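You operate a simulated robot arm through the tools that you are given. There is no shell and no other tool. Be economical: measure what you need, move in short steps, check, and stop when the job is done.

The job below is to be done with a simulated two-armed robot. You get a single attempt, and the scene is never put back.

## Task
Pick up the 25 pcs order card with one hand, pass it to the other hand and put it on the top of the outfeed rollers. Fetch the case from the top of the low table and set it on top of the white sheets on the cross belt. Take the metal block and leave it on the strapper table. Put the yellow carton stack from the left cross belt on the left black belt. Put the 17 pcs wedge bundle from the left black belt on the left cross belt and the 12 pcs wedge bundle on the top of the small cabinet. Put the brown divider on top of the brown board scraps on the left cross belt. Turn the black count wheel to 6. Take the card that says "Gleamwick" and leave it on the top of the bundle rack. Fetch the blue test strip and set it on the top of the grey bench. Do these in any order. Set down upright: metal block, brown divider.

It is judged by the outcome, as a careful person would: the job done as asked, and still so three seconds after it is handed in. It fails if anything else is knocked over, pushed out of place, dropped, spilled or broken. Flat cloth is picked up by pressing the open fingertips on it (5 to 10 N) and closing them slowly along it; thin cloth reads only 2 to 8 mm in the jaws.

## Robot
Two 7-joint arms with fingered hands on one trunk, on a base that drives. Base frame: it is fixed to the floor where the robot stands at the start and does not move with it; the origin is under the middle of the robot, x ahead of it, y to its left, z up. Units: m, rad, N and s.
The left shoulder is at the start at [0.07, 0.145, 1.137], the right one opposite. With the tool pointing down near the work surface each hand reaches from about 0.1 to 0.7 m from the robot's upright axis, wherever it stands, measured 20 degrees to its own side. Places, roughly: black count wheel [4.7, 2.1, 0.8]; blue test strip (7x3x3 cm) [7.7, 3.5, 0.9]; board scraps (17x6x4 cm) [7.3, -0.8, 0.9]; brown divider (3x5x5 cm) [4.8, 1.8, 0.8]; card [3.5, 3.5, 1]; carton stack [6.75, -0.75, 0.75]; case [-1.5, -0.75, 0.75]; left black belt [6, -4.2, 0.9]; left cross belt [6.4, -0.7, 0.8]; metal block [7.25, -0.5, 1]; order card [0.5, 0.25, 0.75]; strapper table [8, 0.9, 0.8]; top of the bundle rack [0.2, 4.5, 0.8]; top of the grey bench [4.7, 1.4, 0.8]; top of the outfeed rollers [0.9, 2.6, 0.6]; top of the small cabinet [8.3, -0.7, 0.8]; wedge bundle [5.75, -2, 1]; white sheets (54x38x3 cm) [0.4, -0.7, 0.9]. Payload 3.5 kg a hand.
The TCP of each hand is the grasp point between the finger pads, 0.025 m short of the fingertips. In the tool frame z runs along the fingers and y along their closing line. Largest opening 0.088 m; the body of the gripper starts 0.029 m behind the TCP. The gripper is a hand of 4 fingers: y runs from the thumb to the fingers, the wrist lies at [-0.013, -0.097, -0.162] in the tool frame, and closing takes about 1.5 s.
Orientation is that of the tool frame in the base frame, as [roll, pitch, yaw] about the fixed x, y, z axes, in that order (R = Rz(yaw) Ry(pitch) Rx(roll)). With the fingers straight down and the wrist toward the robot, the tool's x, y and z point along [0, 1, 0], [1, 0, 0] and [0, 0, -1] of the base frame.

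## Interface
- The arms move only by the tool drive_tool. It takes "left_increments", "right_increments" or both (then of equal length, played together; a hand with none holds still); each is text: rows parted by semicolons, each of 6 numbers parted by spaces: the shift along the tool's x, y, z in units of 200 mm (1.0 is 200 mm), then the turn, a rotation vector about the tool's x, y, z in units of 60 degrees (1.0 is 60 degrees). In form: x y z wx wy wz; .... A call has 1 to 8 rows; each row is the pose to reach, as a shift and turn from the pose commanded when the call began, along the tool's axes at that moment. "left_grip" and "right_grip" are, for a hand that has rows, the opening, from 0 (shut) to 1 (fully open), set as the call begins (left out, the last holds). A call with a number of a shift or a turn outside -1 to 1 is refused whole. Each row takes 0.2 s and may step no farther than 0.05 m and 0.15 rad from the row before; otherwise, or with a gripper value out of range, the whole call is refused. Where a pose cannot be reached the arm comes as near as it can. A force on the tool above 40 N (or 10 N above the force at the start of the call, whichever is more), or a blocked arm, ends the call early, and 0.2 s more pass. Each finger travels about 0.045 m/s and halts on what it meets, pressing with about 23 N; the grip force reading is that of the motor and also rises with nothing between the fingers. The clock runs only during rows and for 0.2 s after the last one: add rows that repeat a pose to give the fingers time. The reply holds the time, the measured pose of the TCP, the force on the tool along the base axes, the opening and the grip force, in the units named above and with some noise, with the torque about the TCP (base axes, N m) and any sound that the robot's microphone picked up.
- Cameras (640 x 400 px; columns grow to the right, rows downward): "scene" is now at [0.1397, -0.0256, 1.4417]; the picture's right is [-0.24, -0.97, 0.00], its down [-0.72, 0.18, -0.67] and it looks along [0.65, -0.16, -0.74] (base axes); focal length 246 px, centre (320, 200). "left" rides on the left gripper at [-0.064, -0.083, -0.098] in its tool frame; the picture's right is [-0.62, -0.37, 0.69], its down [0.71, -0.63, 0.30] and it looks along [0.32, 0.68, 0.65] (tool axes); focal length 265 px, centre (320, 200). "right" rides on the right gripper at [0.064, -0.083, -0.098] in its tool frame; the picture's right is [-0.62, 0.37, -0.69], its down [-0.71, -0.63, 0.30] and it looks along [-0.32, 0.68, 0.65] (tool axes); focal length 265 px, centre (320, 200). There is no depth. A picture from a camera that has moved, and an enlarged one, comes with that camera's place and axes in the base frame and with its lens. The place of the scene camera against the robot may be out by one fixed shift of up to 0.018 m in any direction.
- get_image(camera): a new picture of that camera. No time passes.
- slide_trunk(by): slides the trunk up (or, below 0, down) by that many m; the arms and the scene camera ride with it, the base frame stays. It gives what a move gives, with no picture.
- steer(legs): drives the robot by 1 to 6 legs, each [ahead, left, turn to the left] in m, m and rad, along the robot's own axes; the way and the turn of a leg run together, so that a leg with both is an arc; at most 1.5 m and 3.142 rad a leg. The arms and the cameras ride along, it lands a little off, and it stops where it bumps. It gives what a move gives.
- move_fingers(index, middle, ring, thumb_bend, thumb_turn, hand): sets how far each is bent, from 0 (flat) to 1 (curled in); at 0.3 the hand is open as for a grip, at 0.7 the pads meet at the TCP. One left out holds its place. A second passes; each finger stops where it meets its share of the squeeze, and holds until it gets a number again. A gripper value or a shape takes the hand back. It gives what a move gives, with no picture; readings hold the bend of each and the force on the fingers (four entries, about 0 where the hand has none), thumb and palm. thumb_turn goes from beside the hand (0) to across from the fingers (1), as for a grip.
- set_grasp(shape, hand): the hand has 4 fingers and takes this shape, open, in about a second: jaw (thumb against the fingers, like two jaws); tri (thumb and two fingers); tip (a fingertip pinch); poke (one finger out to press); point (the index stretched); flat (the hand flat); cup (the hand cupped); fist (a fist). The gripper value then closes the fingers along that shape, each until it touches; the sizes above hold for jaw. It gives what a move gives, with no picture.
- pan_tilt(pan, tilt): turns the head with the scene camera to pan (to the left, within 1.501 rad either way) and tilt (down, from -0.506 to 1.204), counted from straight ahead of the robot. It gives what a move gives.
- close_up(camera, box): a new picture of the part [left, top, right, bottom] of that camera's present view, enlarged. No time passes.
- finish_job(): hands the job in; it is judged then, once.

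Work in short steps. Places have to be worked out from the pictures, the camera data and where the tool is seen: move nearer, look again, correct. Check each grasp and each placing, and mend what went wrong. You have 525 turns and 318 pictures in all, those below and enlarged ones among them. Open the grippers and draw the arms clear of the work before you hand the job in, unless the task says otherwise; then end with one line.

The tools are called after "Emit:" by a JSON object that holds its "name" and its "arguments". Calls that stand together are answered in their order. drive_tool: Moves the arms, as the interface text tells. Its arguments: {"type":"object","properties":{"left_increments":{"type":"string"},"left_grip":{"type":"number"},"right_increments":{"type":"string"},"right_grip":{"type":"number"}},"required":[]} The other tools are called the same way: slide_trunk (by) slides the trunk up or down; set_grasp (shape, hand) gives the hand a shape; move_fingers (index, middle, ring, thumb_bend, thumb_turn, hand) moves the fingers one by one; steer (legs) drives the base; pan_tilt (pan, tilt) turns the head that bears the scene camera; get_image (camera) takes a picture; close_up (camera, box) takes an enlarged picture of a part of a camera's view; finish_job () hands the job in.

At the start:

```text
time: 0.0
left_eef_pos: [0.5434, 0.1372, 1.2185]
left_ee_rot: [-3.142, -0.002, 1.571]
left_ft_force: [-0.7, 0.0, 0.2]
left_moment: [-0.03, 0.03, -0.03]
left_width: 0.0876
left_gripper_force: 0.1
left_shape: jaw
left_bend: [0.3, 0.3, 0.3, 0.3, 0.98]
left_finger forces: [0.0, 0.0, 0.0, 0.0, 0.0, 0.0]
right_eef_pos: [0.4151, -0.3761, 1.2289]
right_ee_rot: [3.141, 0.0, 1.57]
right_ft_force: [0.6, -0.5, 0.3]
right_moment: [-0.01, 0.0, 0.0]
right_width: 0.0875
right_gripper_force: 0.1
right_shape: jaw
right_bend: [0.3, 0.3, 0.3, 0.3, 0.98]
right_finger forces: [0.0, 0.0, 0.0, 0.0, 0.1, 0.1]
trunk travel left (down, up): [-0.7, 0.14]
robot x, y, heading: [0.0019, -0.0028, 0.003]
head pan, tilt: [-0.244, 0.84]
```

scene: 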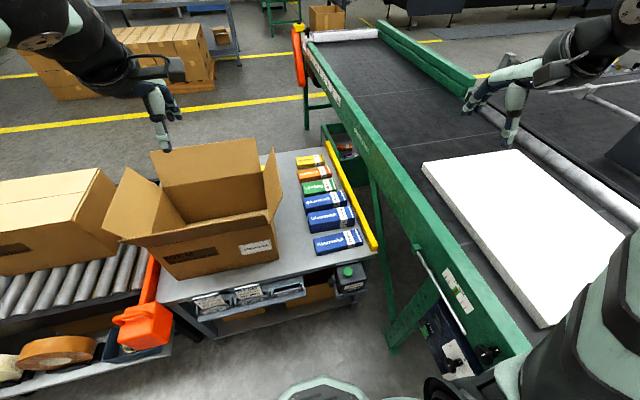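
right: 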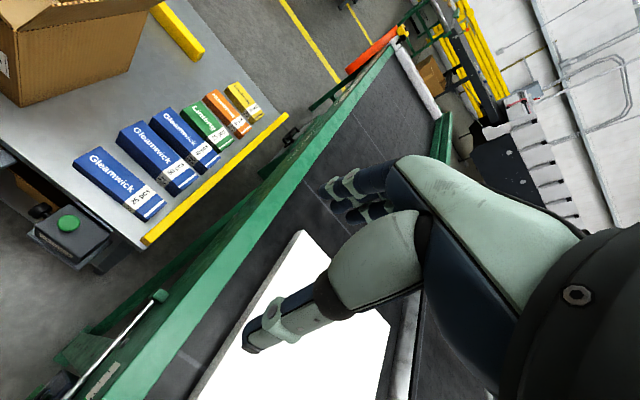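
left: 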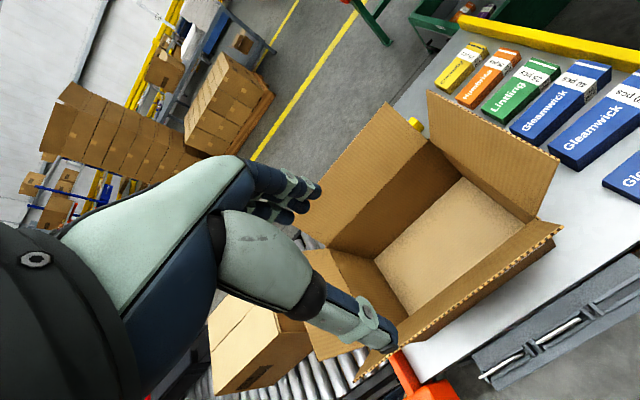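

I'll look closely at the row of labelled items on the table.

Emit:
{"name": "close_up", "arguments": {"camera": "right", "box": [60, 70, 270, 230]}}

Emit:
{"name": "close_up", "arguments": {"camera": "scene", "box": [270, 140, 390, 260]}}

Emit:
{"name": "close_up", "arguments": {"camera": "left", "box": [420, 30, 640, 220]}}

```text
2.50 times, centred on (165, 150) of right
camera zoom: at [0.3346, -0.3117, 1.3263], right [0.37, -0.62, 0.69], down [-0.63, -0.71, -0.3], along [0.68, -0.32, -0.65], focal length 664 px, centre (708, 325)
```

zoom: 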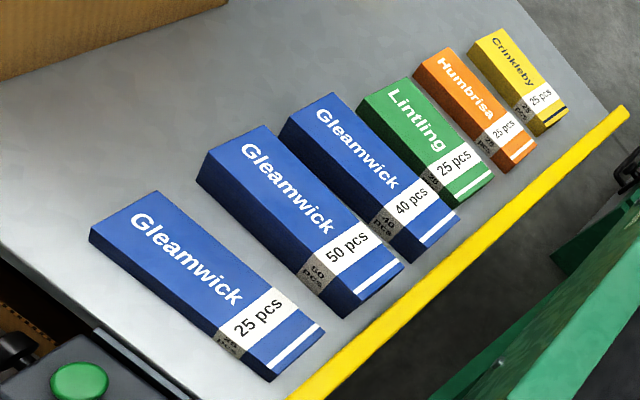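

```text
3.33 times, centred on (330, 200) of scene
camera zoom: at [0.1397, -0.0256, 1.4417], right [-0.24, -0.97, 0.0], down [-0.72, 0.18, -0.67], along [0.65, -0.16, -0.74], focal length 820 px, centre (287, 200)
```

zoom: 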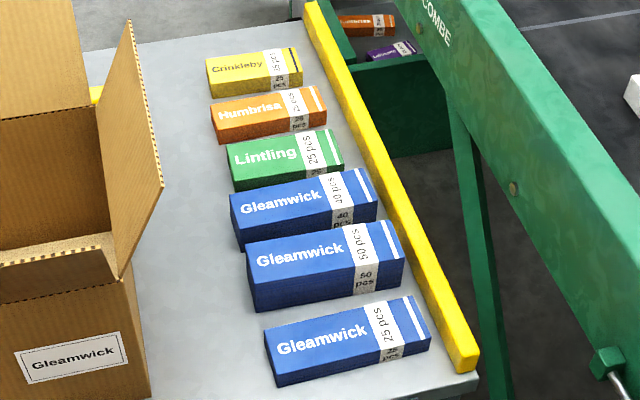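

```text
2.11 times, centred on (530, 125) of left
camera zoom: at [0.4598, 0.0731, 1.3185], right [-0.37, -0.62, -0.69], down [-0.63, 0.71, -0.3], along [0.68, 0.32, -0.65], focal length 559 px, centre (-122, 358)
```

zoom: 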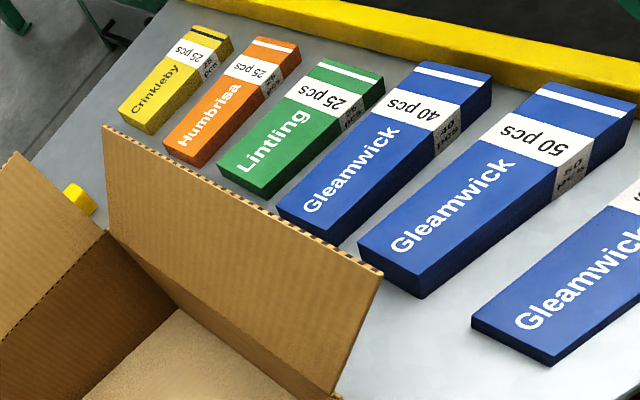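

The order card is not obvious yet; I'll zoom on the table front edge and look around.

Emit:
{"name": "close_up", "arguments": {"camera": "scene", "box": [0, 220, 380, 400]}}

Emit:
{"name": "close_up", "arguments": {"camera": "scene", "box": [380, 240, 520, 400]}}

Emit:
{"name": "pan_tilt", "arguments": {"pan": 0.7, "tilt": 0.7}}

Emit:
{"name": "get_image", "arguments": {"camera": "scene"}}

```text
1.68 times, centred on (190, 310) of scene
camera zoom: at [0.1397, -0.0256, 1.4417], right [-0.24, -0.97, 0.0], down [-0.72, 0.18, -0.67], along [0.65, -0.16, -0.74], focal length 414 px, centre (539, 15)
```

zoom: 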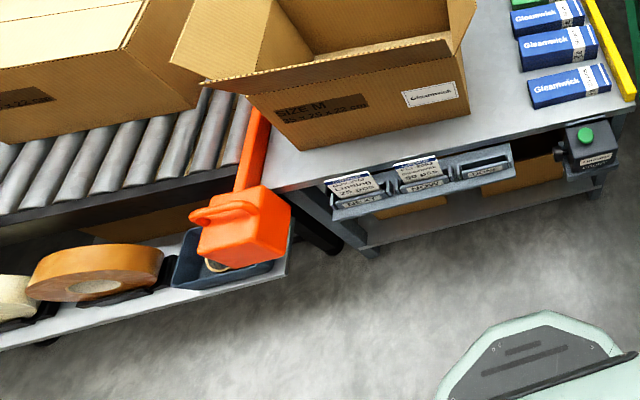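

```text
2.50 times, centred on (450, 320) of scene
camera zoom: at [0.1397, -0.0256, 1.4417], right [-0.24, -0.97, 0.0], down [-0.72, 0.18, -0.67], along [0.65, -0.16, -0.74], focal length 615 px, centre (-5, -100)
```

zoom: 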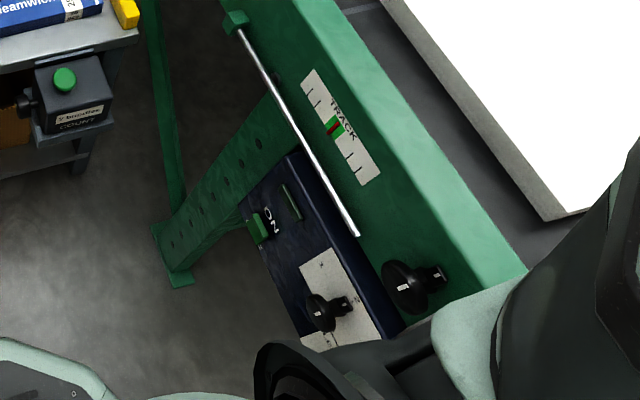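

```text
time: 1.2
left_eef_pos: [0.5438, 0.138, 1.2191]
left_ee_rot: [-3.141, -0.001, 1.572]
left_ft_force: [1.3, 0.6, 0.8]
left_moment: [0.0, -0.04, 0.01]
left_width: 0.0877
left_gripper_force: 0.1
left_shape: jaw
left_bend: [0.3, 0.3, 0.3, 0.3, 0.98]
left_finger forces: [0.0, 0.0, 0.0, 0.0, 0.0, 0.0]
right_eef_pos: [0.4165, -0.3755, 1.2269]
right_ee_rot: [3.14, 0.0, 1.571]
right_ft_force: [0.1, -0.4, -0.4]
right_moment: [0.0, 0.0, 0.0]
right_width: 0.0876
right_gripper_force: 0.2
right_shape: jaw
right_bend: [0.3, 0.3, 0.3, 0.3, 0.98]
right_finger forces: [0.1, 0.0, 0.0, 0.1, 0.0, 0.0]
trunk travel left (down, up): [-0.7, 0.14]
robot x, y, heading: [0.0004, -0.0013, 0.001]
head pan, tilt: [0.7, 0.7]
```

```text
309 pictures are left
camera scene: at [0.1284, 0.0481, 1.4531], right [0.64, -0.77, 0.0], down [-0.49, -0.41, -0.76], along [0.59, 0.49, -0.64], focal length 246 px, centre (320, 200)
```

scene: 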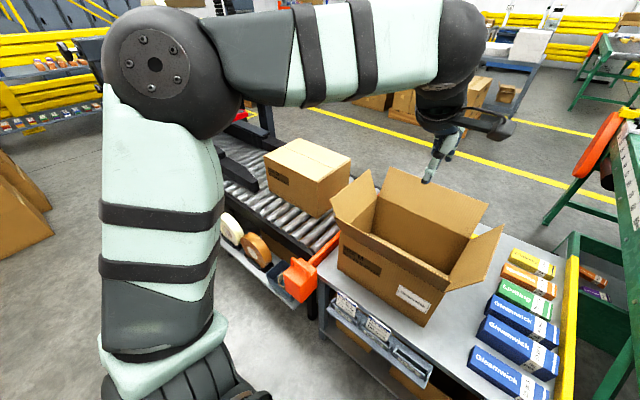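

Order cards stand in the pockets at the table edge. Zoom in on them.

Emit:
{"name": "close_up", "arguments": {"camera": "scene", "box": [310, 280, 450, 390]}}

Emit:
{"name": "close_up", "arguments": {"camera": "scene", "box": [0, 0, 220, 140]}}

```text
3.64 times, centred on (380, 335) of scene
camera zoom: at [0.1284, 0.0481, 1.4531], right [0.64, -0.77, 0.0], down [-0.49, -0.41, -0.76], along [0.59, 0.49, -0.64], focal length 895 px, centre (102, -291)
```

zoom: 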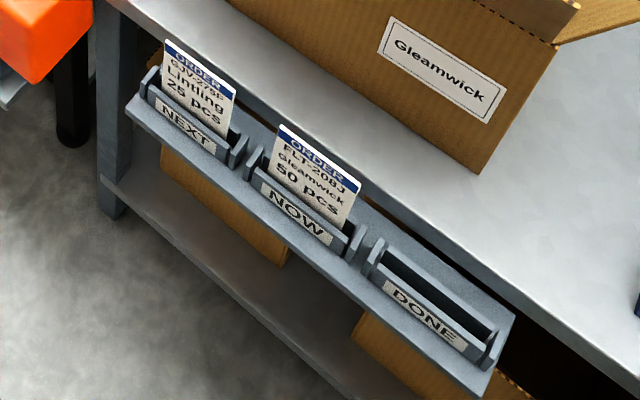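

```text
2.86 times, centred on (110, 70) of scene
camera zoom: at [0.1284, 0.0481, 1.4531], right [0.64, -0.77, 0.0], down [-0.49, -0.41, -0.76], along [0.59, 0.49, -0.64], focal length 703 px, centre (920, 571)
```

zoom: 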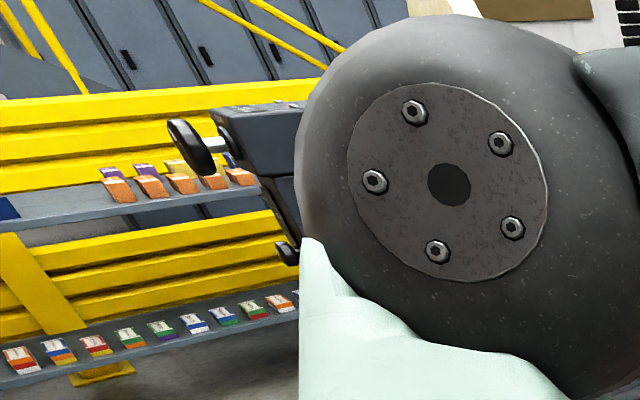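

The 25 pcs (Lintling) card stands at about [0.457, 0.219, 0.75], facing the robot. I move the left hand above it and look.

Emit:
{"name": "drive_tool", "arguments": {"left_increments": "0.14 -0.14 0 0 0 0; 0.28 -0.28 0 0 0 0; 0.42 -0.45 0 0 0 0; 0.42 -0.45 0.25 0 0 0; 0.42 -0.45 0.5 0 0 0; 0.42 -0.45 0.75 0 0 0; 0.42 -0.45 1.0 0 0 0", "left_grip": 0.7}}

Emit:
{"name": "get_image", "arguments": {"camera": "left"}}

Emit:
{"name": "get_image", "arguments": {"camera": "scene"}}

```text
time: 2.8
left_eef_pos: [0.4568, 0.2186, 1.0197]
left_ee_rot: [-3.142, 0.0, 1.572]
left_ft_force: [0.2, 0.2, -0.1]
left_moment: [0.01, 0.01, 0.0]
left_width: 0.062
left_gripper_force: 0.0
left_shape: jaw
left_bend: [0.27, 0.37, 0.34, 0.58, 0.99]
left_finger forces: [0.1, 0.0, 0.0, 0.0, 0.1, 0.1]
right_eef_pos: [0.4179, -0.3762, 1.2281]
right_ee_rot: [3.141, 0.001, 1.571]
right_ft_force: [-0.4, 0.9, 0.4]
right_moment: [-0.01, 0.0, -0.01]
right_width: 0.0876
right_gripper_force: 0.1
right_shape: jaw
right_bend: [0.3, 0.3, 0.3, 0.3, 0.98]
right_finger forces: [0.0, 0.1, 0.0, 0.0, 0.1, 0.0]
trunk travel left (down, up): [-0.7, 0.14]
robot x, y, heading: [-0.0001, -0.0007, 0.005]
head pan, tilt: [0.7, 0.7]
```

```text
306 pictures are left
camera left: at [0.3724, 0.1546, 1.1182], right [-0.37, -0.62, -0.69], down [-0.63, 0.71, -0.3], along [0.68, 0.32, -0.65], focal length 265 px, centre (320, 200)
```

left: 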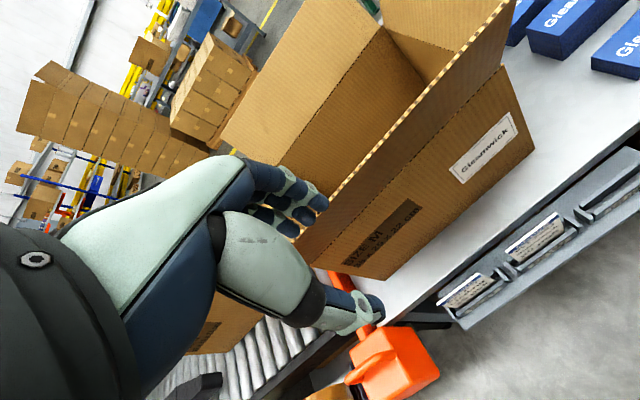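

```text
305 pictures are left
camera scene: at [0.1302, 0.0478, 1.453], right [0.64, -0.76, 0.0], down [-0.49, -0.41, -0.76], along [0.58, 0.49, -0.64], focal length 246 px, centre (320, 200)
```

scene: 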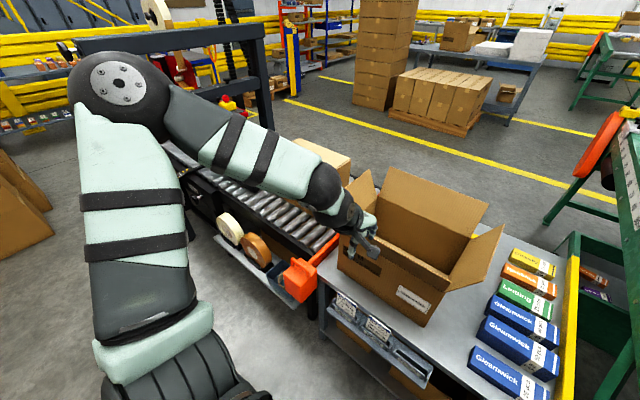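

Emit:
{"name": "close_up", "arguments": {"camera": "left", "box": [360, 200, 600, 350]}}

```text
2.67 times, centred on (480, 275) of left
camera zoom: at [0.3724, 0.1546, 1.1182], right [-0.37, -0.62, -0.69], down [-0.63, 0.71, -0.3], along [0.68, 0.32, -0.65], focal length 708 px, centre (-107, 0)
```

zoom: 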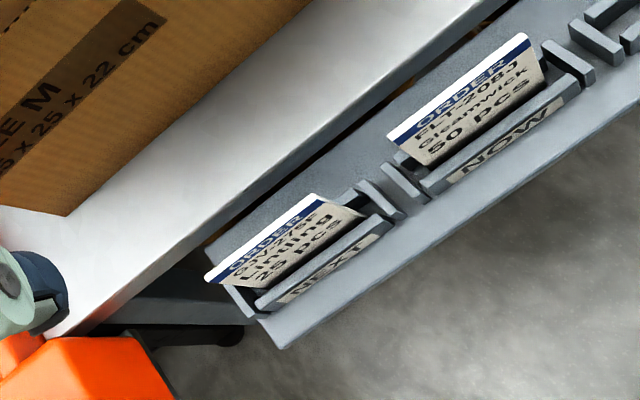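

Emit:
{"name": "close_up", "arguments": {"camera": "left", "box": [440, 60, 640, 185]}}

Emit:
{"name": "close_up", "arguments": {"camera": "scene", "box": [300, 240, 460, 340]}}

```text
3.20 times, centred on (540, 122) of left
camera zoom: at [0.3724, 0.1546, 1.1182], right [-0.37, -0.62, -0.69], down [-0.63, 0.71, -0.3], along [0.68, 0.32, -0.65], focal length 849 px, centre (-384, 448)
```

zoom: 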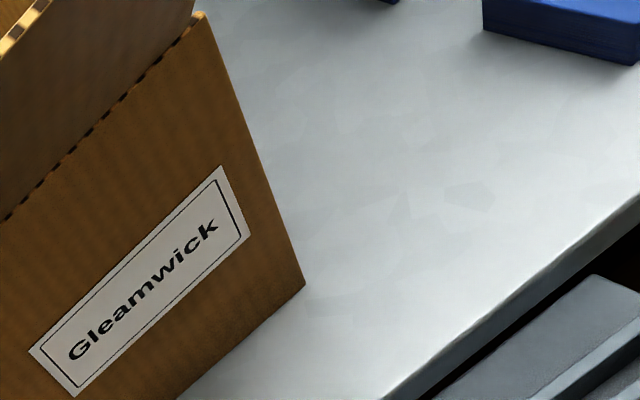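

```text
4.00 times, centred on (380, 290) of scene
camera zoom: at [0.1302, 0.0478, 1.453], right [0.64, -0.76, 0.0], down [-0.49, -0.41, -0.76], along [0.58, 0.49, -0.64], focal length 984 px, centre (80, -160)
```

zoom: 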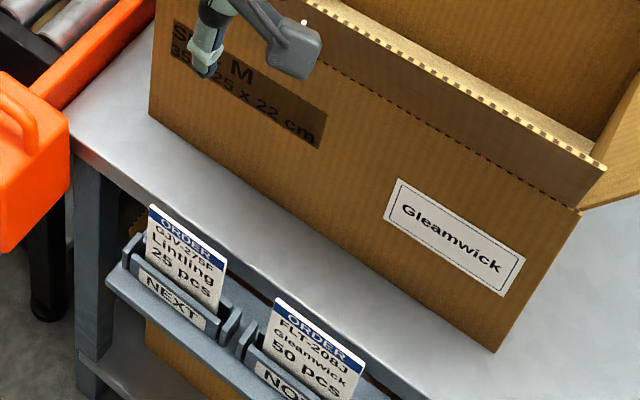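

Card top is about z 0.77 (±0.04). Lower the hand to TCP z≈0.85 and look again.

Emit:
{"name": "drive_tool", "arguments": {"left_increments": "0.05 0 0.2 0 0 0; 0.05 0 0.4 0 0 0; 0.05 0 0.6 0 0 0; 0.05 0 0.85 0 0 0"}}

Emit:
{"name": "get_image", "arguments": {"camera": "left"}}

Emit:
{"name": "close_up", "arguments": {"camera": "scene", "box": [260, 200, 460, 360]}}

```text
time: 3.8
left_eef_pos: [0.4576, 0.2301, 0.8494]
left_ee_rot: [-3.139, 0.001, 1.571]
left_ft_force: [0.6, 0.6, -0.2]
left_moment: [0.0, 0.03, 0.01]
left_width: 0.0619
left_gripper_force: 0.0
left_shape: jaw
left_bend: [0.27, 0.37, 0.34, 0.58, 0.99]
left_finger forces: [0.0, 0.0, 0.0, 0.0, 0.0, 0.0]
right_eef_pos: [0.4189, -0.3767, 1.2286]
right_ee_rot: [-3.139, 0.001, 1.571]
right_ft_force: [-0.9, -0.2, -0.7]
right_moment: [-0.01, -0.01, -0.01]
right_width: 0.0874
right_gripper_force: 0.1
right_shape: jaw
right_bend: [0.3, 0.3, 0.3, 0.3, 0.98]
right_finger forces: [0.1, 0.0, 0.0, 0.0, 0.1, 0.0]
trunk travel left (down, up): [-0.7, 0.14]
robot x, y, heading: [0.0017, -0.0013, -0.001]
head pan, tilt: [0.7, 0.7]
```

```text
301 pictures are left
camera left: at [0.373, 0.1665, 0.9483], right [-0.37, -0.62, -0.69], down [-0.63, 0.71, -0.3], along [0.68, 0.32, -0.66], focal length 265 px, centre (320, 200)
```

left: 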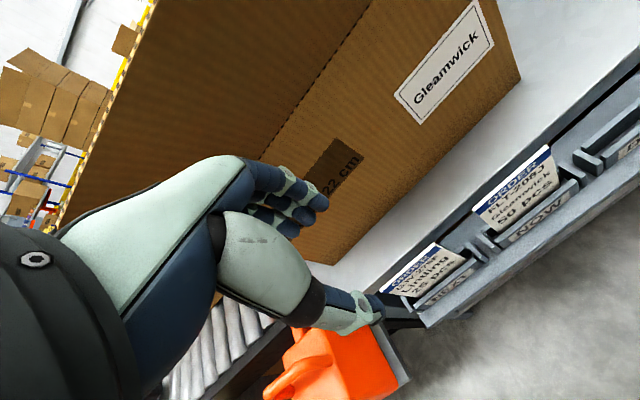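

```text
2.50 times, centred on (360, 280) of scene
camera zoom: at [0.1307, 0.0491, 1.4529], right [0.64, -0.76, 0.0], down [-0.49, -0.42, -0.76], along [0.58, 0.49, -0.65], focal length 615 px, centre (220, 0)
```

zoom: 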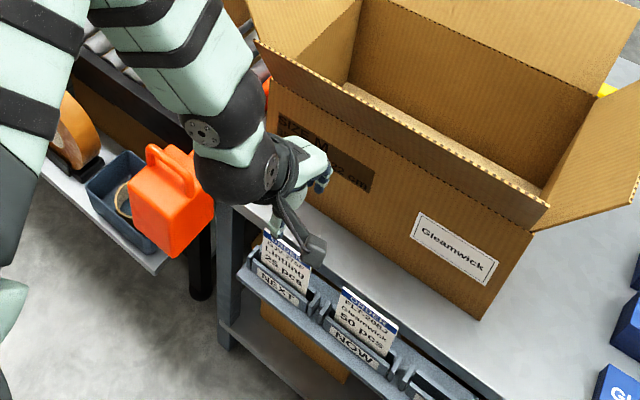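

Triangulating the two wrist views: card top at ≈[0.474, 0.241, 0.705], table top ≈0.625. Go down around the card's top, without closing yet.

Emit:
{"name": "drive_tool", "arguments": {"left_increments": "0.055 0.082 0.1 0 0 0; 0.055 0.082 0.3 0 0 0; 0.055 0.082 0.5 0 0 0; 0.055 0.082 0.65 0 0 0; 0.055 0.082 0.72 0 0 0"}}

Emit:
{"name": "close_up", "arguments": {"camera": "left", "box": [200, 140, 460, 360]}}

Emit:
{"name": "close_up", "arguments": {"camera": "scene", "box": [300, 230, 440, 350]}}

```text
time: 5.0
left_eef_pos: [0.4707, 0.2422, 0.7049]
left_ee_rot: [-3.14, 0.0, 1.571]
left_ft_force: [0.4, -0.5, -0.3]
left_moment: [0.02, 0.03, 0.0]
left_width: 0.062
left_gripper_force: 0.0
left_shape: jaw
left_bend: [0.27, 0.37, 0.34, 0.58, 0.99]
left_finger forces: [0.1, 0.0, 0.1, 0.0, 0.0, 0.1]
right_eef_pos: [0.4168, -0.3751, 1.2284]
right_ee_rot: [3.141, 0.001, 1.57]
right_ft_force: [-0.1, 0.4, 0.3]
right_moment: [0.0, 0.0, -0.01]
right_width: 0.0876
right_gripper_force: 0.1
right_shape: jaw
right_bend: [0.3, 0.3, 0.3, 0.3, 0.98]
right_finger forces: [0.0, 0.0, 0.1, 0.0, 0.1, 0.0]
trunk travel left (down, up): [-0.7, 0.14]
robot x, y, heading: [0.0036, -0.0007, 0.002]
head pan, tilt: [0.7, 0.7]
```

```text
1.82 times, centred on (330, 250) of left
camera zoom: at [0.3866, 0.1785, 0.8031], right [-0.37, -0.62, -0.69], down [-0.63, 0.71, -0.3], along [0.68, 0.32, -0.65], focal length 483 px, centre (302, 109)
```

zoom: 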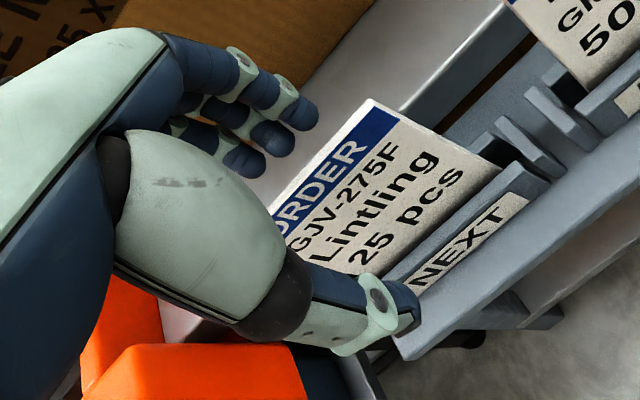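

```text
3.33 times, centred on (370, 290) of scene
camera zoom: at [0.1286, 0.0481, 1.4531], right [0.64, -0.76, 0.0], down [-0.49, -0.41, -0.76], along [0.58, 0.49, -0.64], focal length 820 px, centre (153, -100)
```

zoom: 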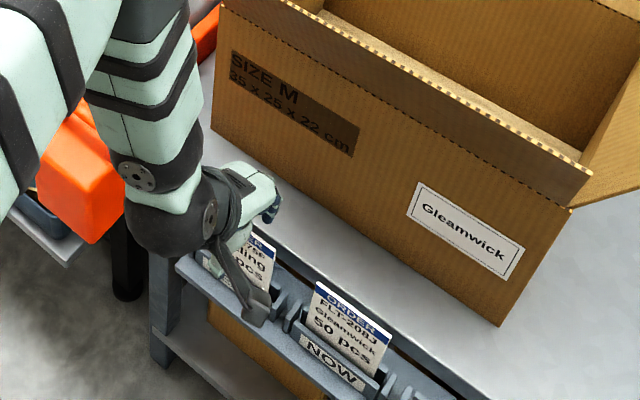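

Card top is between thumb and fingers, top ≈0.697. Lower 2 cm more and close gently.

Emit:
{"name": "drive_tool", "arguments": {"left_increments": "0 0.02 0.05 0 0 0; 0 0.02 0.11 0 0 0"}}

Emit:
{"name": "drive_tool", "arguments": {"left_increments": "0 0 0 0 0 0; 0 0 0 0 0 0; 0 0 0 0 0 0; 0 0 0 0 0 0; 0 0 0 0 0 0; 0 0 0 0 0 0; 0 0 0 0 0 0", "left_grip": 0}}

Emit:
{"name": "close_up", "arguments": {"camera": "left", "box": [200, 140, 460, 360]}}

```text
time: 5.6
left_eef_pos: [0.4739, 0.2428, 0.6834]
left_ee_rot: [-3.141, 0.0, 1.571]
left_ft_force: [0.5, 0.0, 1.0]
left_moment: [0.0, 0.03, 0.0]
left_width: 0.0619
left_gripper_force: 0.1
left_shape: jaw
left_bend: [0.27, 0.37, 0.34, 0.58, 0.99]
left_finger forces: [0.0, 0.0, 0.1, 0.0, 0.0, 0.0]
right_eef_pos: [0.4164, -0.3755, 1.2286]
right_ee_rot: [3.141, 0.001, 1.57]
right_ft_force: [-0.9, 0.2, -0.3]
right_moment: [0.02, -0.04, 0.01]
right_width: 0.0876
right_gripper_force: 0.0
right_shape: jaw
right_bend: [0.3, 0.3, 0.3, 0.3, 0.98]
right_finger forces: [0.1, 0.0, 0.0, 0.0, 0.1, 0.0]
trunk travel left (down, up): [-0.7, 0.14]
robot x, y, heading: [0.0, -0.0053, 0.001]
head pan, tilt: [0.7, 0.7]
```

```text
time: 7.2
left_eef_pos: [0.4752, 0.2433, 0.682]
left_ee_rot: [3.14, -0.001, 1.57]
left_ft_force: [0.8, 0.3, -0.3]
left_moment: [-0.02, -0.02, -0.05]
left_width: 0.0
left_gripper_force: 23.4
left_shape: jaw
left_bend: [0.7, 0.7, 0.7, 0.69, 1.0]
left_finger forces: [12.9, 6.1, 2.5, 0.0, 20.9, 0.0]
right_eef_pos: [0.4174, -0.3761, 1.228]
right_ee_rot: [3.142, -0.002, 1.572]
right_ft_force: [-0.4, -0.1, 0.4]
right_moment: [0.01, -0.02, -0.02]
right_width: 0.0875
right_gripper_force: 0.2
right_shape: jaw
right_bend: [0.3, 0.3, 0.3, 0.3, 0.98]
right_finger forces: [0.0, 0.0, 0.0, 0.1, 0.0, 0.1]
trunk travel left (down, up): [-0.7, 0.14]
robot x, y, heading: [-0.0035, 0.0019, 0.002]
head pan, tilt: [0.7, 0.7]
```

```text
1.82 times, centred on (330, 250) of left
camera zoom: at [0.3902, 0.1785, 0.7817], right [-0.37, -0.62, -0.69], down [-0.63, 0.71, -0.3], along [0.68, 0.32, -0.65], focal length 483 px, centre (302, 109)
```

zoom: 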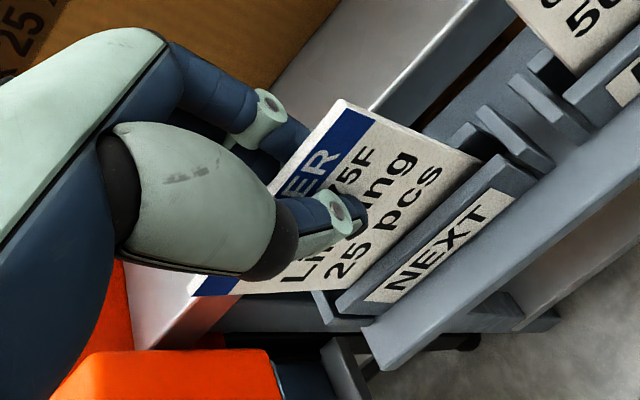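

The card is gripped. Lift straight up.

Emit:
{"name": "drive_tool", "arguments": {"left_increments": "0 0 -0.15 0 0 0; 0 0 -0.35 0 0 0; 0 0 -0.55 0 0 0; 0 0 -0.8 0 0 0; 0 0 -1 0 0 0"}}

Emit:
{"name": "get_image", "arguments": {"camera": "left"}}

```text
time: 8.4
left_eef_pos: [0.4709, 0.2442, 0.8844]
left_ee_rot: [-3.141, -0.002, 1.571]
left_ft_force: [-0.6, -0.5, -0.6]
left_moment: [0.0, 0.05, -0.03]
left_width: 0.0
left_gripper_force: 23.8
left_shape: jaw
left_bend: [0.7, 0.7, 0.7, 0.7, 1.0]
left_finger forces: [14.2, 5.1, 2.0, 0.1, 21.4, 0.1]
right_eef_pos: [0.4148, -0.3777, 1.2283]
right_ee_rot: [3.141, 0.002, 1.57]
right_ft_force: [0.4, -0.9, -0.4]
right_moment: [-0.01, 0.01, 0.0]
right_width: 0.0879
right_gripper_force: 0.1
right_shape: jaw
right_bend: [0.3, 0.3, 0.3, 0.3, 0.98]
right_finger forces: [0.0, 0.0, 0.0, 0.0, 0.0, 0.1]
trunk travel left (down, up): [-0.7, 0.14]
robot x, y, heading: [0.0007, 0.0019, -0.004]
head pan, tilt: [0.7, 0.7]
```

```text
296 pictures are left
camera left: at [0.387, 0.1791, 0.9834], right [-0.37, -0.62, -0.69], down [-0.63, 0.71, -0.3], along [0.68, 0.33, -0.65], focal length 265 px, centre (320, 200)
```

left: 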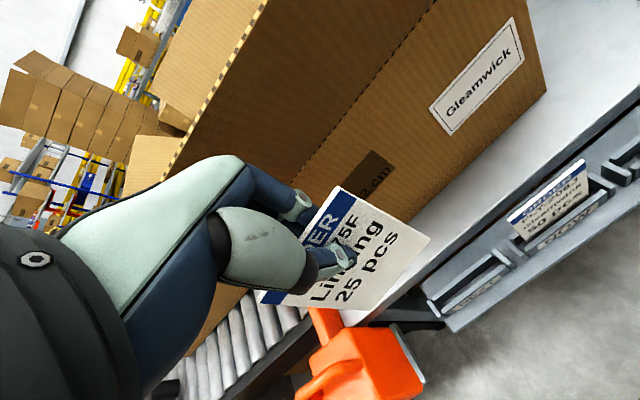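

Card is 11 cm tall, held near its top. For the handover, raise the left hand and turn the right hand so its fingers point left, approaching the card's free lower part from the right.

Emit:
{"name": "drive_tool", "arguments": {"left_increments": "0 0 -0.15 0 0 0; 0 0 -0.3 0 0 0; 0 0 -0.45 0 0 0; 0 0 -0.6 0 0 0; 0 0 -0.75 0 0 0; 0 0 -0.88 0 0 0; 0 0 -1 0 0 0", "right_increments": "0.1 0 0.05 0 0.14 0; 0.2 0 0.1 0 0.28 0; 0.3 0 0.15 0 0.42 0; 0.4 0 0.2 0 0.56 0; 0.5 0 0.25 0 0.7 0; 0.6 0 0.3 0 0.84 0; 0.7 0 0.35 0 0.98 0", "right_grip": 0.8}}

Emit:
{"name": "pan_tilt", "arguments": {"pan": 0.1, "tilt": 0.7}}

Emit:
{"name": "get_image", "arguments": {"camera": "scene"}}

```text
time: 10.0
left_eef_pos: [0.4759, 0.2383, 1.0849]
left_ee_rot: [-3.141, -0.004, 1.57]
left_ft_force: [0.5, -1.0, -0.1]
left_moment: [0.01, -0.02, 0.03]
left_width: 0.0
left_gripper_force: 22.7
left_shape: jaw
left_bend: [0.7, 0.7, 0.7, 0.7, 1.0]
left_finger forces: [14.6, 5.0, 1.8, 0.1, 21.2, 0.0]
right_eef_pos: [0.4159, -0.2393, 1.1587]
right_ee_rot: [-3.14, -1.032, 1.57]
right_ft_force: [0.0, -1.1, -0.3]
right_moment: [0.05, 0.01, 0.06]
right_width: 0.0706
right_gripper_force: 0.1
right_shape: jaw
right_bend: [0.27, 0.34, 0.31, 0.49, 0.99]
right_finger forces: [0.0, 0.0, 0.0, 0.1, 0.0, 0.0]
trunk travel left (down, up): [-0.7, 0.14]
robot x, y, heading: [-0.0005, -0.0012, -0.001]
head pan, tilt: [0.7, 0.7]
```

```text
time: 11.0
left_eef_pos: [0.4752, 0.2428, 1.0834]
left_ee_rot: [3.139, 0.001, 1.571]
left_ft_force: [0.5, -0.6, 0.5]
left_moment: [0.0, -0.02, -0.01]
left_width: 0.0
left_gripper_force: 22.8
left_shape: jaw
left_bend: [0.7, 0.7, 0.7, 0.7, 1.0]
left_finger forces: [14.7, 4.9, 1.8, 0.1, 21.3, 0.1]
right_eef_pos: [0.4154, -0.2351, 1.1592]
right_ee_rot: [3.141, -1.025, 1.572]
right_ft_force: [1.2, -0.8, 0.1]
right_moment: [0.01, 0.03, 0.01]
right_width: 0.0705
right_gripper_force: 0.1
right_shape: jaw
right_bend: [0.27, 0.34, 0.31, 0.49, 0.99]
right_finger forces: [0.1, 0.0, 0.1, 0.0, 0.0, 0.0]
trunk travel left (down, up): [-0.7, 0.14]
robot x, y, heading: [-0.0015, 0.0018, 0.001]
head pan, tilt: [0.099, 0.7]
```

```text
295 pictures are left
camera scene: at [0.1477, 0.0023, 1.4531], right [0.1, -0.99, 0.0], down [-0.64, -0.06, -0.76], along [0.76, 0.08, -0.64], focal length 246 px, centre (320, 200)
```

scene: 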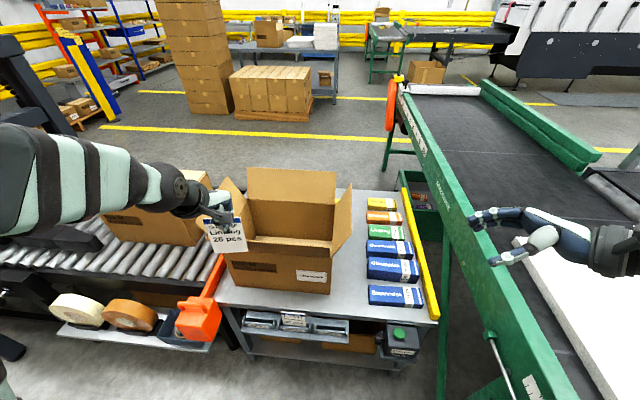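

Finish orienting the right hand (fingers pointing left), bring both hands near each other at the centre.

Emit:
{"name": "drive_tool", "arguments": {"left_increments": "-0.1 -0.02 -0.1 0 0 0; -0.2 -0.04 -0.2 0 0 0; -0.3 -0.06 -0.3 0 0 0; -0.4 -0.08 -0.4 0 0 0; -0.51 -0.1 -0.5 0 0 0; -0.51 -0.125 -0.583 0 0 0", "right_increments": "0.07 0.03 0.16 0 0.1 0; 0.14 0.06 0.33 0 0.2 0; 0.21 0.09 0.5 0 0.3 0; 0.28 0.12 0.67 0 0.4 0; 0.35 0.15 0.84 0 0.5 0; 0.414 0.175 1.0 0 0.52 0"}}

Emit:
{"name": "pan_tilt", "arguments": {"pan": 0.2, "tilt": 0.75}}

Emit:
{"name": "get_image", "arguments": {"camera": "scene"}}

Emit:
{"name": "get_image", "arguments": {"camera": "right"}}

```text
time: 12.4
left_eef_pos: [0.5131, 0.1644, 1.2069]
left_ee_rot: [3.137, 0.018, 1.566]
left_ft_force: [-0.2, 0.5, -0.2]
left_moment: [0.02, -0.01, -0.02]
left_width: 0.0001
left_gripper_force: 22.6
left_shape: jaw
left_bend: [0.7, 0.7, 0.7, 0.7, 1.0]
left_finger forces: [14.8, 4.8, 1.8, 0.1, 21.3, 0.1]
left hand out of reach, approached as far as the arm can: row 2, 3, 4, 5, 6
right_eef_pos: [0.4511, -0.0202, 1.1247]
right_ee_rot: [1.902, -1.57, 2.81]
right_ft_force: [0.4, -0.2, -0.4]
right_moment: [-0.05, -0.01, -0.01]
right_width: 0.0706
right_gripper_force: 0.0
right_shape: jaw
right_bend: [0.27, 0.34, 0.31, 0.49, 0.99]
right_finger forces: [0.0, 0.0, 0.1, 0.0, 0.1, 0.1]
trunk travel left (down, up): [-0.7, 0.14]
robot x, y, heading: [0.004, -0.0033, 0.004]
head pan, tilt: [0.099, 0.7]
```

```text
time: 13.1
left_eef_pos: [0.5123, 0.1669, 1.2037]
left_ee_rot: [3.14, 0.016, 1.573]
left_ft_force: [-0.8, -0.5, -0.1]
left_moment: [0.03, 0.0, 0.01]
left_width: 0.0
left_gripper_force: 23.0
left_shape: jaw
left_bend: [0.7, 0.7, 0.7, 0.7, 1.0]
left_finger forces: [14.8, 4.8, 1.7, 0.0, 21.4, 0.0]
right_eef_pos: [0.451, -0.0219, 1.1252]
right_ee_rot: [-2.477, -1.569, 0.905]
right_ft_force: [0.1, 0.2, -0.1]
right_moment: [-0.02, 0.02, -0.04]
right_width: 0.0705
right_gripper_force: 0.0
right_shape: jaw
right_bend: [0.27, 0.34, 0.31, 0.49, 0.99]
right_finger forces: [0.0, 0.0, 0.0, 0.0, 0.0, 0.0]
trunk travel left (down, up): [-0.7, 0.14]
robot x, y, heading: [0.0036, 0.0033, 0.0]
head pan, tilt: [0.201, 0.75]
```

```text
294 pictures are left
camera scene: at [0.1441, 0.0102, 1.4489], right [0.2, -0.98, 0.0], down [-0.67, -0.14, -0.73], along [0.72, 0.15, -0.68], focal length 246 px, centre (320, 200)
```

scene: 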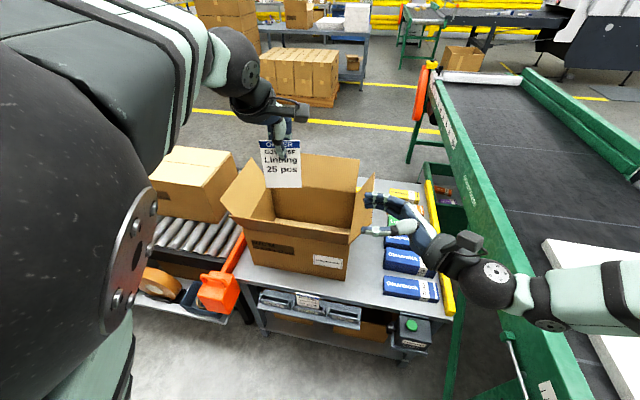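

```text
293 pictures are left
camera right: at [0.3688, -0.1201, 1.1889], right [0.37, -0.69, -0.62], down [-0.63, 0.3, -0.71], along [0.68, 0.65, -0.32], focal length 265 px, centre (320, 200)
```

right: 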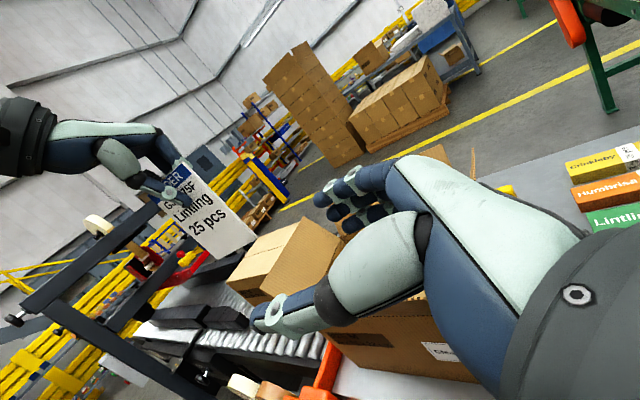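

Left stopped at [0.512, 0.167, 1.204]; I'll bring the right hand to it instead: align x, then approach the card.

Emit:
{"name": "drive_tool", "arguments": {"right_increments": "-0.02 0.15 0.05 0 0 0; -0.05 0.31 0.15 0 0 0; -0.05 0.31 0.35 0 0 0; -0.05 0.31 0.52 0 0 0"}}

Emit:
{"name": "get_image", "arguments": {"camera": "right"}}

Emit:
{"name": "close_up", "arguments": {"camera": "scene", "box": [200, 90, 440, 270]}}

```text
time: 14.1
left_eef_pos: [0.5129, 0.1685, 1.2028]
left_ee_rot: [-3.138, 0.016, 1.574]
left_ft_force: [0.4, 0.1, 0.3]
left_moment: [-0.05, -0.01, 0.03]
left_width: 0.0001
left_gripper_force: 23.1
left_shape: jaw
left_bend: [0.7, 0.7, 0.7, 0.7, 1.0]
left_finger forces: [14.9, 4.8, 1.8, 0.0, 21.3, 0.1]
right_eef_pos: [0.5127, 0.0843, 1.1177]
right_ee_rot: [1.499, -1.57, -3.071]
right_ft_force: [0.2, 0.4, -0.3]
right_moment: [0.0, 0.0, 0.01]
right_width: 0.0707
right_gripper_force: 0.0
right_shape: jaw
right_bend: [0.27, 0.34, 0.31, 0.49, 0.99]
right_finger forces: [0.0, 0.1, 0.0, 0.1, 0.1, 0.1]
trunk travel left (down, up): [-0.7, 0.14]
robot x, y, heading: [-0.0017, -0.0023, -0.003]
head pan, tilt: [0.201, 0.75]
```

```text
292 pictures are left
camera right: at [0.4311, -0.0143, 1.1812], right [0.37, -0.69, -0.62], down [-0.63, 0.3, -0.71], along [0.68, 0.65, -0.33], focal length 265 px, centre (320, 200)
```

right: 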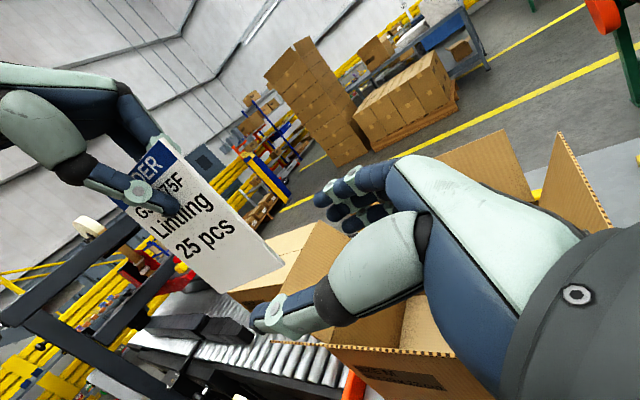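

```text
2.22 times, centred on (320, 180) of scene
camera zoom: at [0.145, 0.0117, 1.4488], right [0.2, -0.98, 0.0], down [-0.67, -0.14, -0.73], along [0.72, 0.14, -0.68], focal length 547 px, centre (320, 244)
```

zoom: 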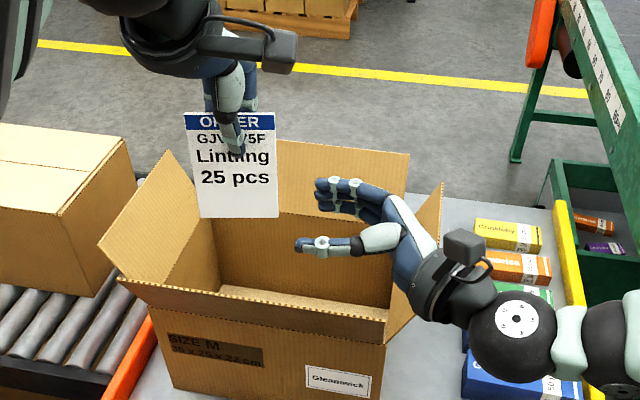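

Card's lower right corner is at [0.515, 0.129, 1.109]. Raise the right hand slightly and advance so the card lies between its fingers, below the left fingertips.

Emit:
{"name": "drive_tool", "arguments": {"right_increments": "0.075 0.01 0.08 0 0 0; 0.075 0.01 0.18 0 0 0; 0.075 0.01 0.28 0 0 0; 0.075 0.01 0.36 0 0 0"}}

Emit:
{"name": "get_image", "arguments": {"camera": "right"}}

Emit:
{"name": "close_up", "arguments": {"camera": "scene", "box": [220, 100, 380, 220]}}

```text
time: 15.1
left_eef_pos: [0.5125, 0.1672, 1.2029]
left_ee_rot: [-3.14, 0.016, 1.573]
left_ft_force: [0.3, -0.1, 0.0]
left_moment: [-0.02, 0.03, 0.01]
left_width: 0.0
left_gripper_force: 22.8
left_shape: jaw
left_bend: [0.7, 0.7, 0.7, 0.7, 1.0]
left_finger forces: [14.8, 4.8, 1.7, 0.0, 21.3, 0.1]
right_eef_pos: [0.5149, 0.1541, 1.131]
right_ee_rot: [0.743, -1.569, -2.314]
right_ft_force: [0.2, 0.0, 1.0]
right_moment: [0.02, 0.0, 0.01]
right_width: 0.0703
right_gripper_force: 0.0
right_shape: jaw
right_bend: [0.27, 0.34, 0.31, 0.49, 0.99]
right_finger forces: [0.0, 0.0, 0.2, 0.0, 0.0, 0.1]
trunk travel left (down, up): [-0.7, 0.14]
robot x, y, heading: [-0.0009, -0.0004, 0.002]
head pan, tilt: [0.201, 0.75]
```

```text
290 pictures are left
camera right: at [0.4335, 0.056, 1.1949], right [0.37, -0.69, -0.62], down [-0.63, 0.3, -0.71], along [0.68, 0.65, -0.32], focal length 265 px, centre (320, 200)
```

right: 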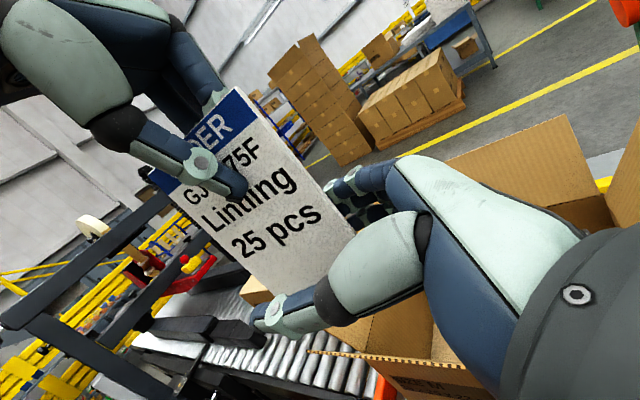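

```text
3.33 times, centred on (300, 160) of scene
camera zoom: at [0.1445, 0.011, 1.4489], right [0.2, -0.98, 0.0], down [-0.67, -0.14, -0.73], along [0.72, 0.15, -0.68], focal length 820 px, centre (387, 333)
```

zoom: 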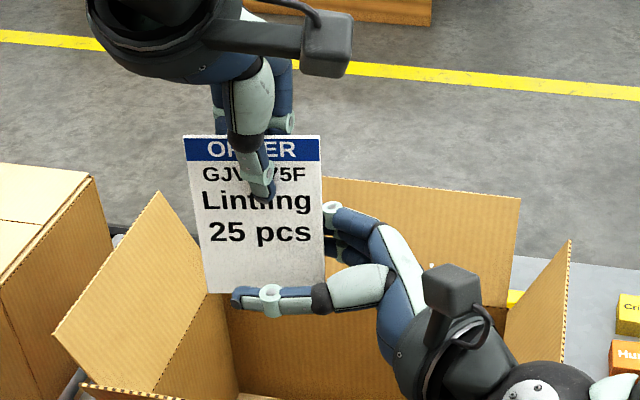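

Card sits between right thumb and fingers, clear of the left fingers. Close the right hand.

Emit:
{"name": "drive_tool", "arguments": {"right_increments": "0 0 0 0 0 0; 0 0 0 0 0 0; 0 0 0 0 0 0; 0 0 0 0 0 0; 0 0 0 0 0 0; 0 0 0 0 0 0; 0 0 0 0 0 0; 0 0 0 0 0 0", "right_grip": 0}}

Emit:
{"name": "get_image", "arguments": {"camera": "right"}}

```text
time: 16.9
left_eef_pos: [0.514, 0.1657, 1.2027]
left_ee_rot: [3.141, 0.015, 1.573]
left_ft_force: [1.1, 0.2, 0.4]
left_moment: [-0.01, -0.03, -0.06]
left_width: 0.0002
left_gripper_force: 22.7
left_shape: jaw
left_bend: [0.7, 0.7, 0.7, 0.7, 1.0]
left_finger forces: [14.2, 5.8, 2.8, 0.0, 21.1, 0.1]
right_eef_pos: [0.5161, 0.1535, 1.1302]
right_ee_rot: [0.444, -1.57, -2.013]
right_ft_force: [-1.4, -0.7, -0.2]
right_moment: [-0.01, -0.11, 0.05]
right_width: 0.0003
right_gripper_force: 22.9
right_shape: jaw
right_bend: [0.7, 0.7, 0.7, 0.7, 1.0]
right_finger forces: [11.5, 6.0, 3.1, 0.1, 22.3, 0.0]
trunk travel left (down, up): [-0.7, 0.14]
robot x, y, heading: [0.0006, -0.0014, -0.002]
head pan, tilt: [0.201, 0.75]
```

```text
288 pictures are left
camera right: at [0.4335, 0.0551, 1.1948], right [0.37, -0.69, -0.62], down [-0.63, 0.3, -0.71], along [0.68, 0.65, -0.32], focal length 265 px, centre (320, 200)
```

right: 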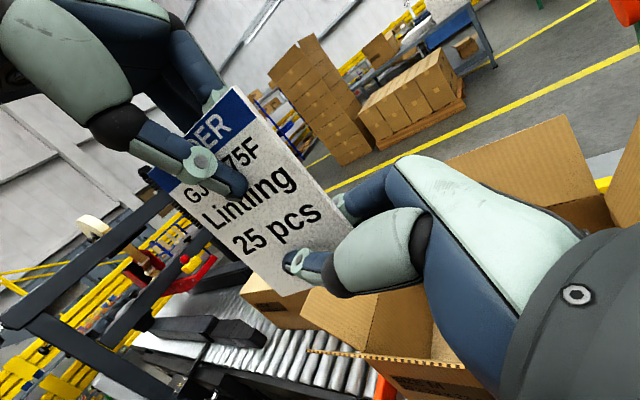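

Right hand holds it. Open the left hand and raise it clear.

Emit:
{"name": "drive_tool", "arguments": {"left_increments": "0 0 0 0 0 0; 0 0 0 0 0 0; 0 0 0 0 0 0; 0 0 0 0 0 0", "left_grip": 0.8}}

Emit:
{"name": "drive_tool", "arguments": {"left_increments": "0.1 0 -0.1 0 0 0; 0.2 0 -0.2 0 0 0; 0.35 0 -0.3 0 0 0; 0.5 0 -0.3 0 0 0; 0.7 0 -0.3 0 0 0"}}

Emit:
{"name": "get_image", "arguments": {"camera": "right"}}

Emit:
{"name": "get_image", "arguments": {"camera": "scene"}}

```text
time: 17.9
left_eef_pos: [0.5131, 0.1674, 1.2016]
left_ee_rot: [-3.141, 0.014, 1.572]
left_ft_force: [0.1, 0.2, -0.3]
left_moment: [0.01, -0.01, 0.04]
left_width: 0.0705
left_gripper_force: 0.2
left_shape: jaw
left_bend: [0.27, 0.34, 0.32, 0.49, 0.99]
left_finger forces: [0.1, 0.1, 0.0, 0.1, 0.0, 0.0]
right_eef_pos: [0.5167, 0.1532, 1.1313]
right_ee_rot: [0.285, -1.57, -1.856]
right_ft_force: [0.0, -0.3, -0.3]
right_moment: [0.04, -0.03, 0.01]
right_width: 0.0
right_gripper_force: 23.1
right_shape: jaw
right_bend: [0.7, 0.7, 0.7, 0.7, 1.0]
right_finger forces: [14.4, 5.6, 1.7, 0.1, 21.6, 0.1]
trunk travel left (down, up): [-0.7, 0.14]
robot x, y, heading: [0.0014, 0.0005, 0.001]
head pan, tilt: [0.201, 0.75]
```

```text
time: 19.1
left_eef_pos: [0.5109, 0.3088, 1.2614]
left_ee_rot: [-3.14, 0.003, 1.572]
left_ft_force: [0.4, 0.4, 0.5]
left_moment: [-0.08, -0.01, -0.03]
left_width: 0.0702
left_gripper_force: 0.1
left_shape: jaw
left_bend: [0.27, 0.34, 0.32, 0.49, 0.99]
left_finger forces: [0.0, 0.0, 0.0, 0.0, 0.1, 0.1]
right_eef_pos: [0.5157, 0.1558, 1.1321]
right_ee_rot: [-3.129, -1.57, 1.557]
right_ft_force: [0.6, 0.4, 0.0]
right_moment: [-0.03, -0.01, -0.02]
right_width: 0.0001
right_gripper_force: 23.1
right_shape: jaw
right_bend: [0.7, 0.7, 0.7, 0.7, 1.0]
right_finger forces: [14.4, 5.5, 1.8, 0.1, 21.7, 0.0]
trunk travel left (down, up): [-0.7, 0.14]
robot x, y, heading: [-0.0023, 0.0014, -0.002]
head pan, tilt: [0.201, 0.75]
```

```text
287 pictures are left
camera right: at [0.4336, 0.0574, 1.1947], right [0.37, -0.69, -0.62], down [-0.63, 0.3, -0.71], along [0.68, 0.65, -0.33], focal length 265 px, centre (320, 200)
```

right: 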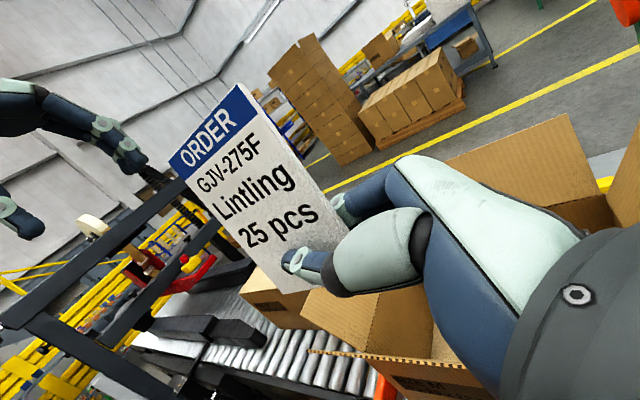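

```text
286 pictures are left
camera scene: at [0.1447, 0.0129, 1.4488], right [0.2, -0.98, 0.0], down [-0.67, -0.14, -0.73], along [0.72, 0.14, -0.68], focal length 246 px, centre (320, 200)
```

scene: 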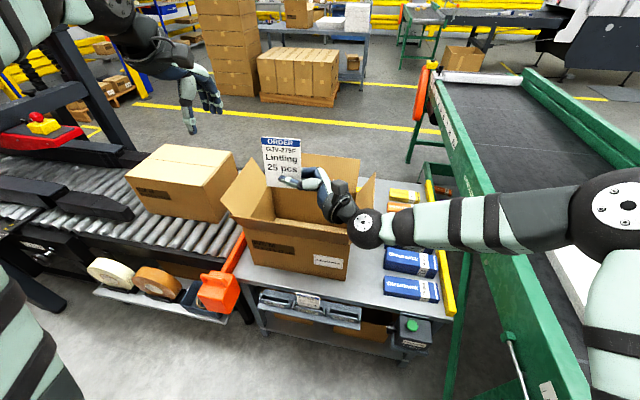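

Handover done. Look left to plan the drive to the outfeed rollers.

Emit:
{"name": "pan_tilt", "arguments": {"pan": 1.2, "tilt": 0.35}}

Emit:
{"name": "get_image", "arguments": {"camera": "scene"}}

```text
time: 20.4
left_eef_pos: [0.5112, 0.3068, 1.2619]
left_ee_rot: [3.141, 0.0, 1.571]
left_ft_force: [1.4, -0.1, -0.2]
left_moment: [-0.01, 0.03, -0.01]
left_width: 0.0704
left_gripper_force: 0.2
left_shape: jaw
left_bend: [0.27, 0.34, 0.32, 0.49, 0.99]
left_finger forces: [0.1, 0.1, 0.0, 0.1, 0.0, 0.1]
right_eef_pos: [0.5147, 0.1535, 1.1298]
right_ee_rot: [-1.051, -1.57, -0.519]
right_ft_force: [0.3, -0.5, 0.9]
right_moment: [0.03, 0.03, 0.01]
right_width: 0.0
right_gripper_force: 22.9
right_shape: jaw
right_bend: [0.7, 0.7, 0.7, 0.7, 1.0]
right_finger forces: [14.3, 5.6, 1.9, 0.1, 21.7, 0.0]
trunk travel left (down, up): [-0.7, 0.14]
robot x, y, heading: [0.0016, 0.0016, 0.001]
head pan, tilt: [1.201, 0.351]
```

```text
285 pictures are left
camera scene: at [0.0972, 0.0804, 1.4845], right [0.93, -0.36, 0.0], down [-0.12, -0.32, -0.94], along [0.34, 0.88, -0.34], focal length 246 px, centre (320, 200)
```

scene: 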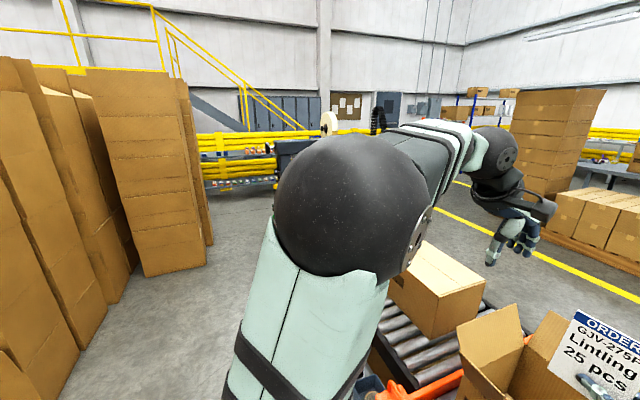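

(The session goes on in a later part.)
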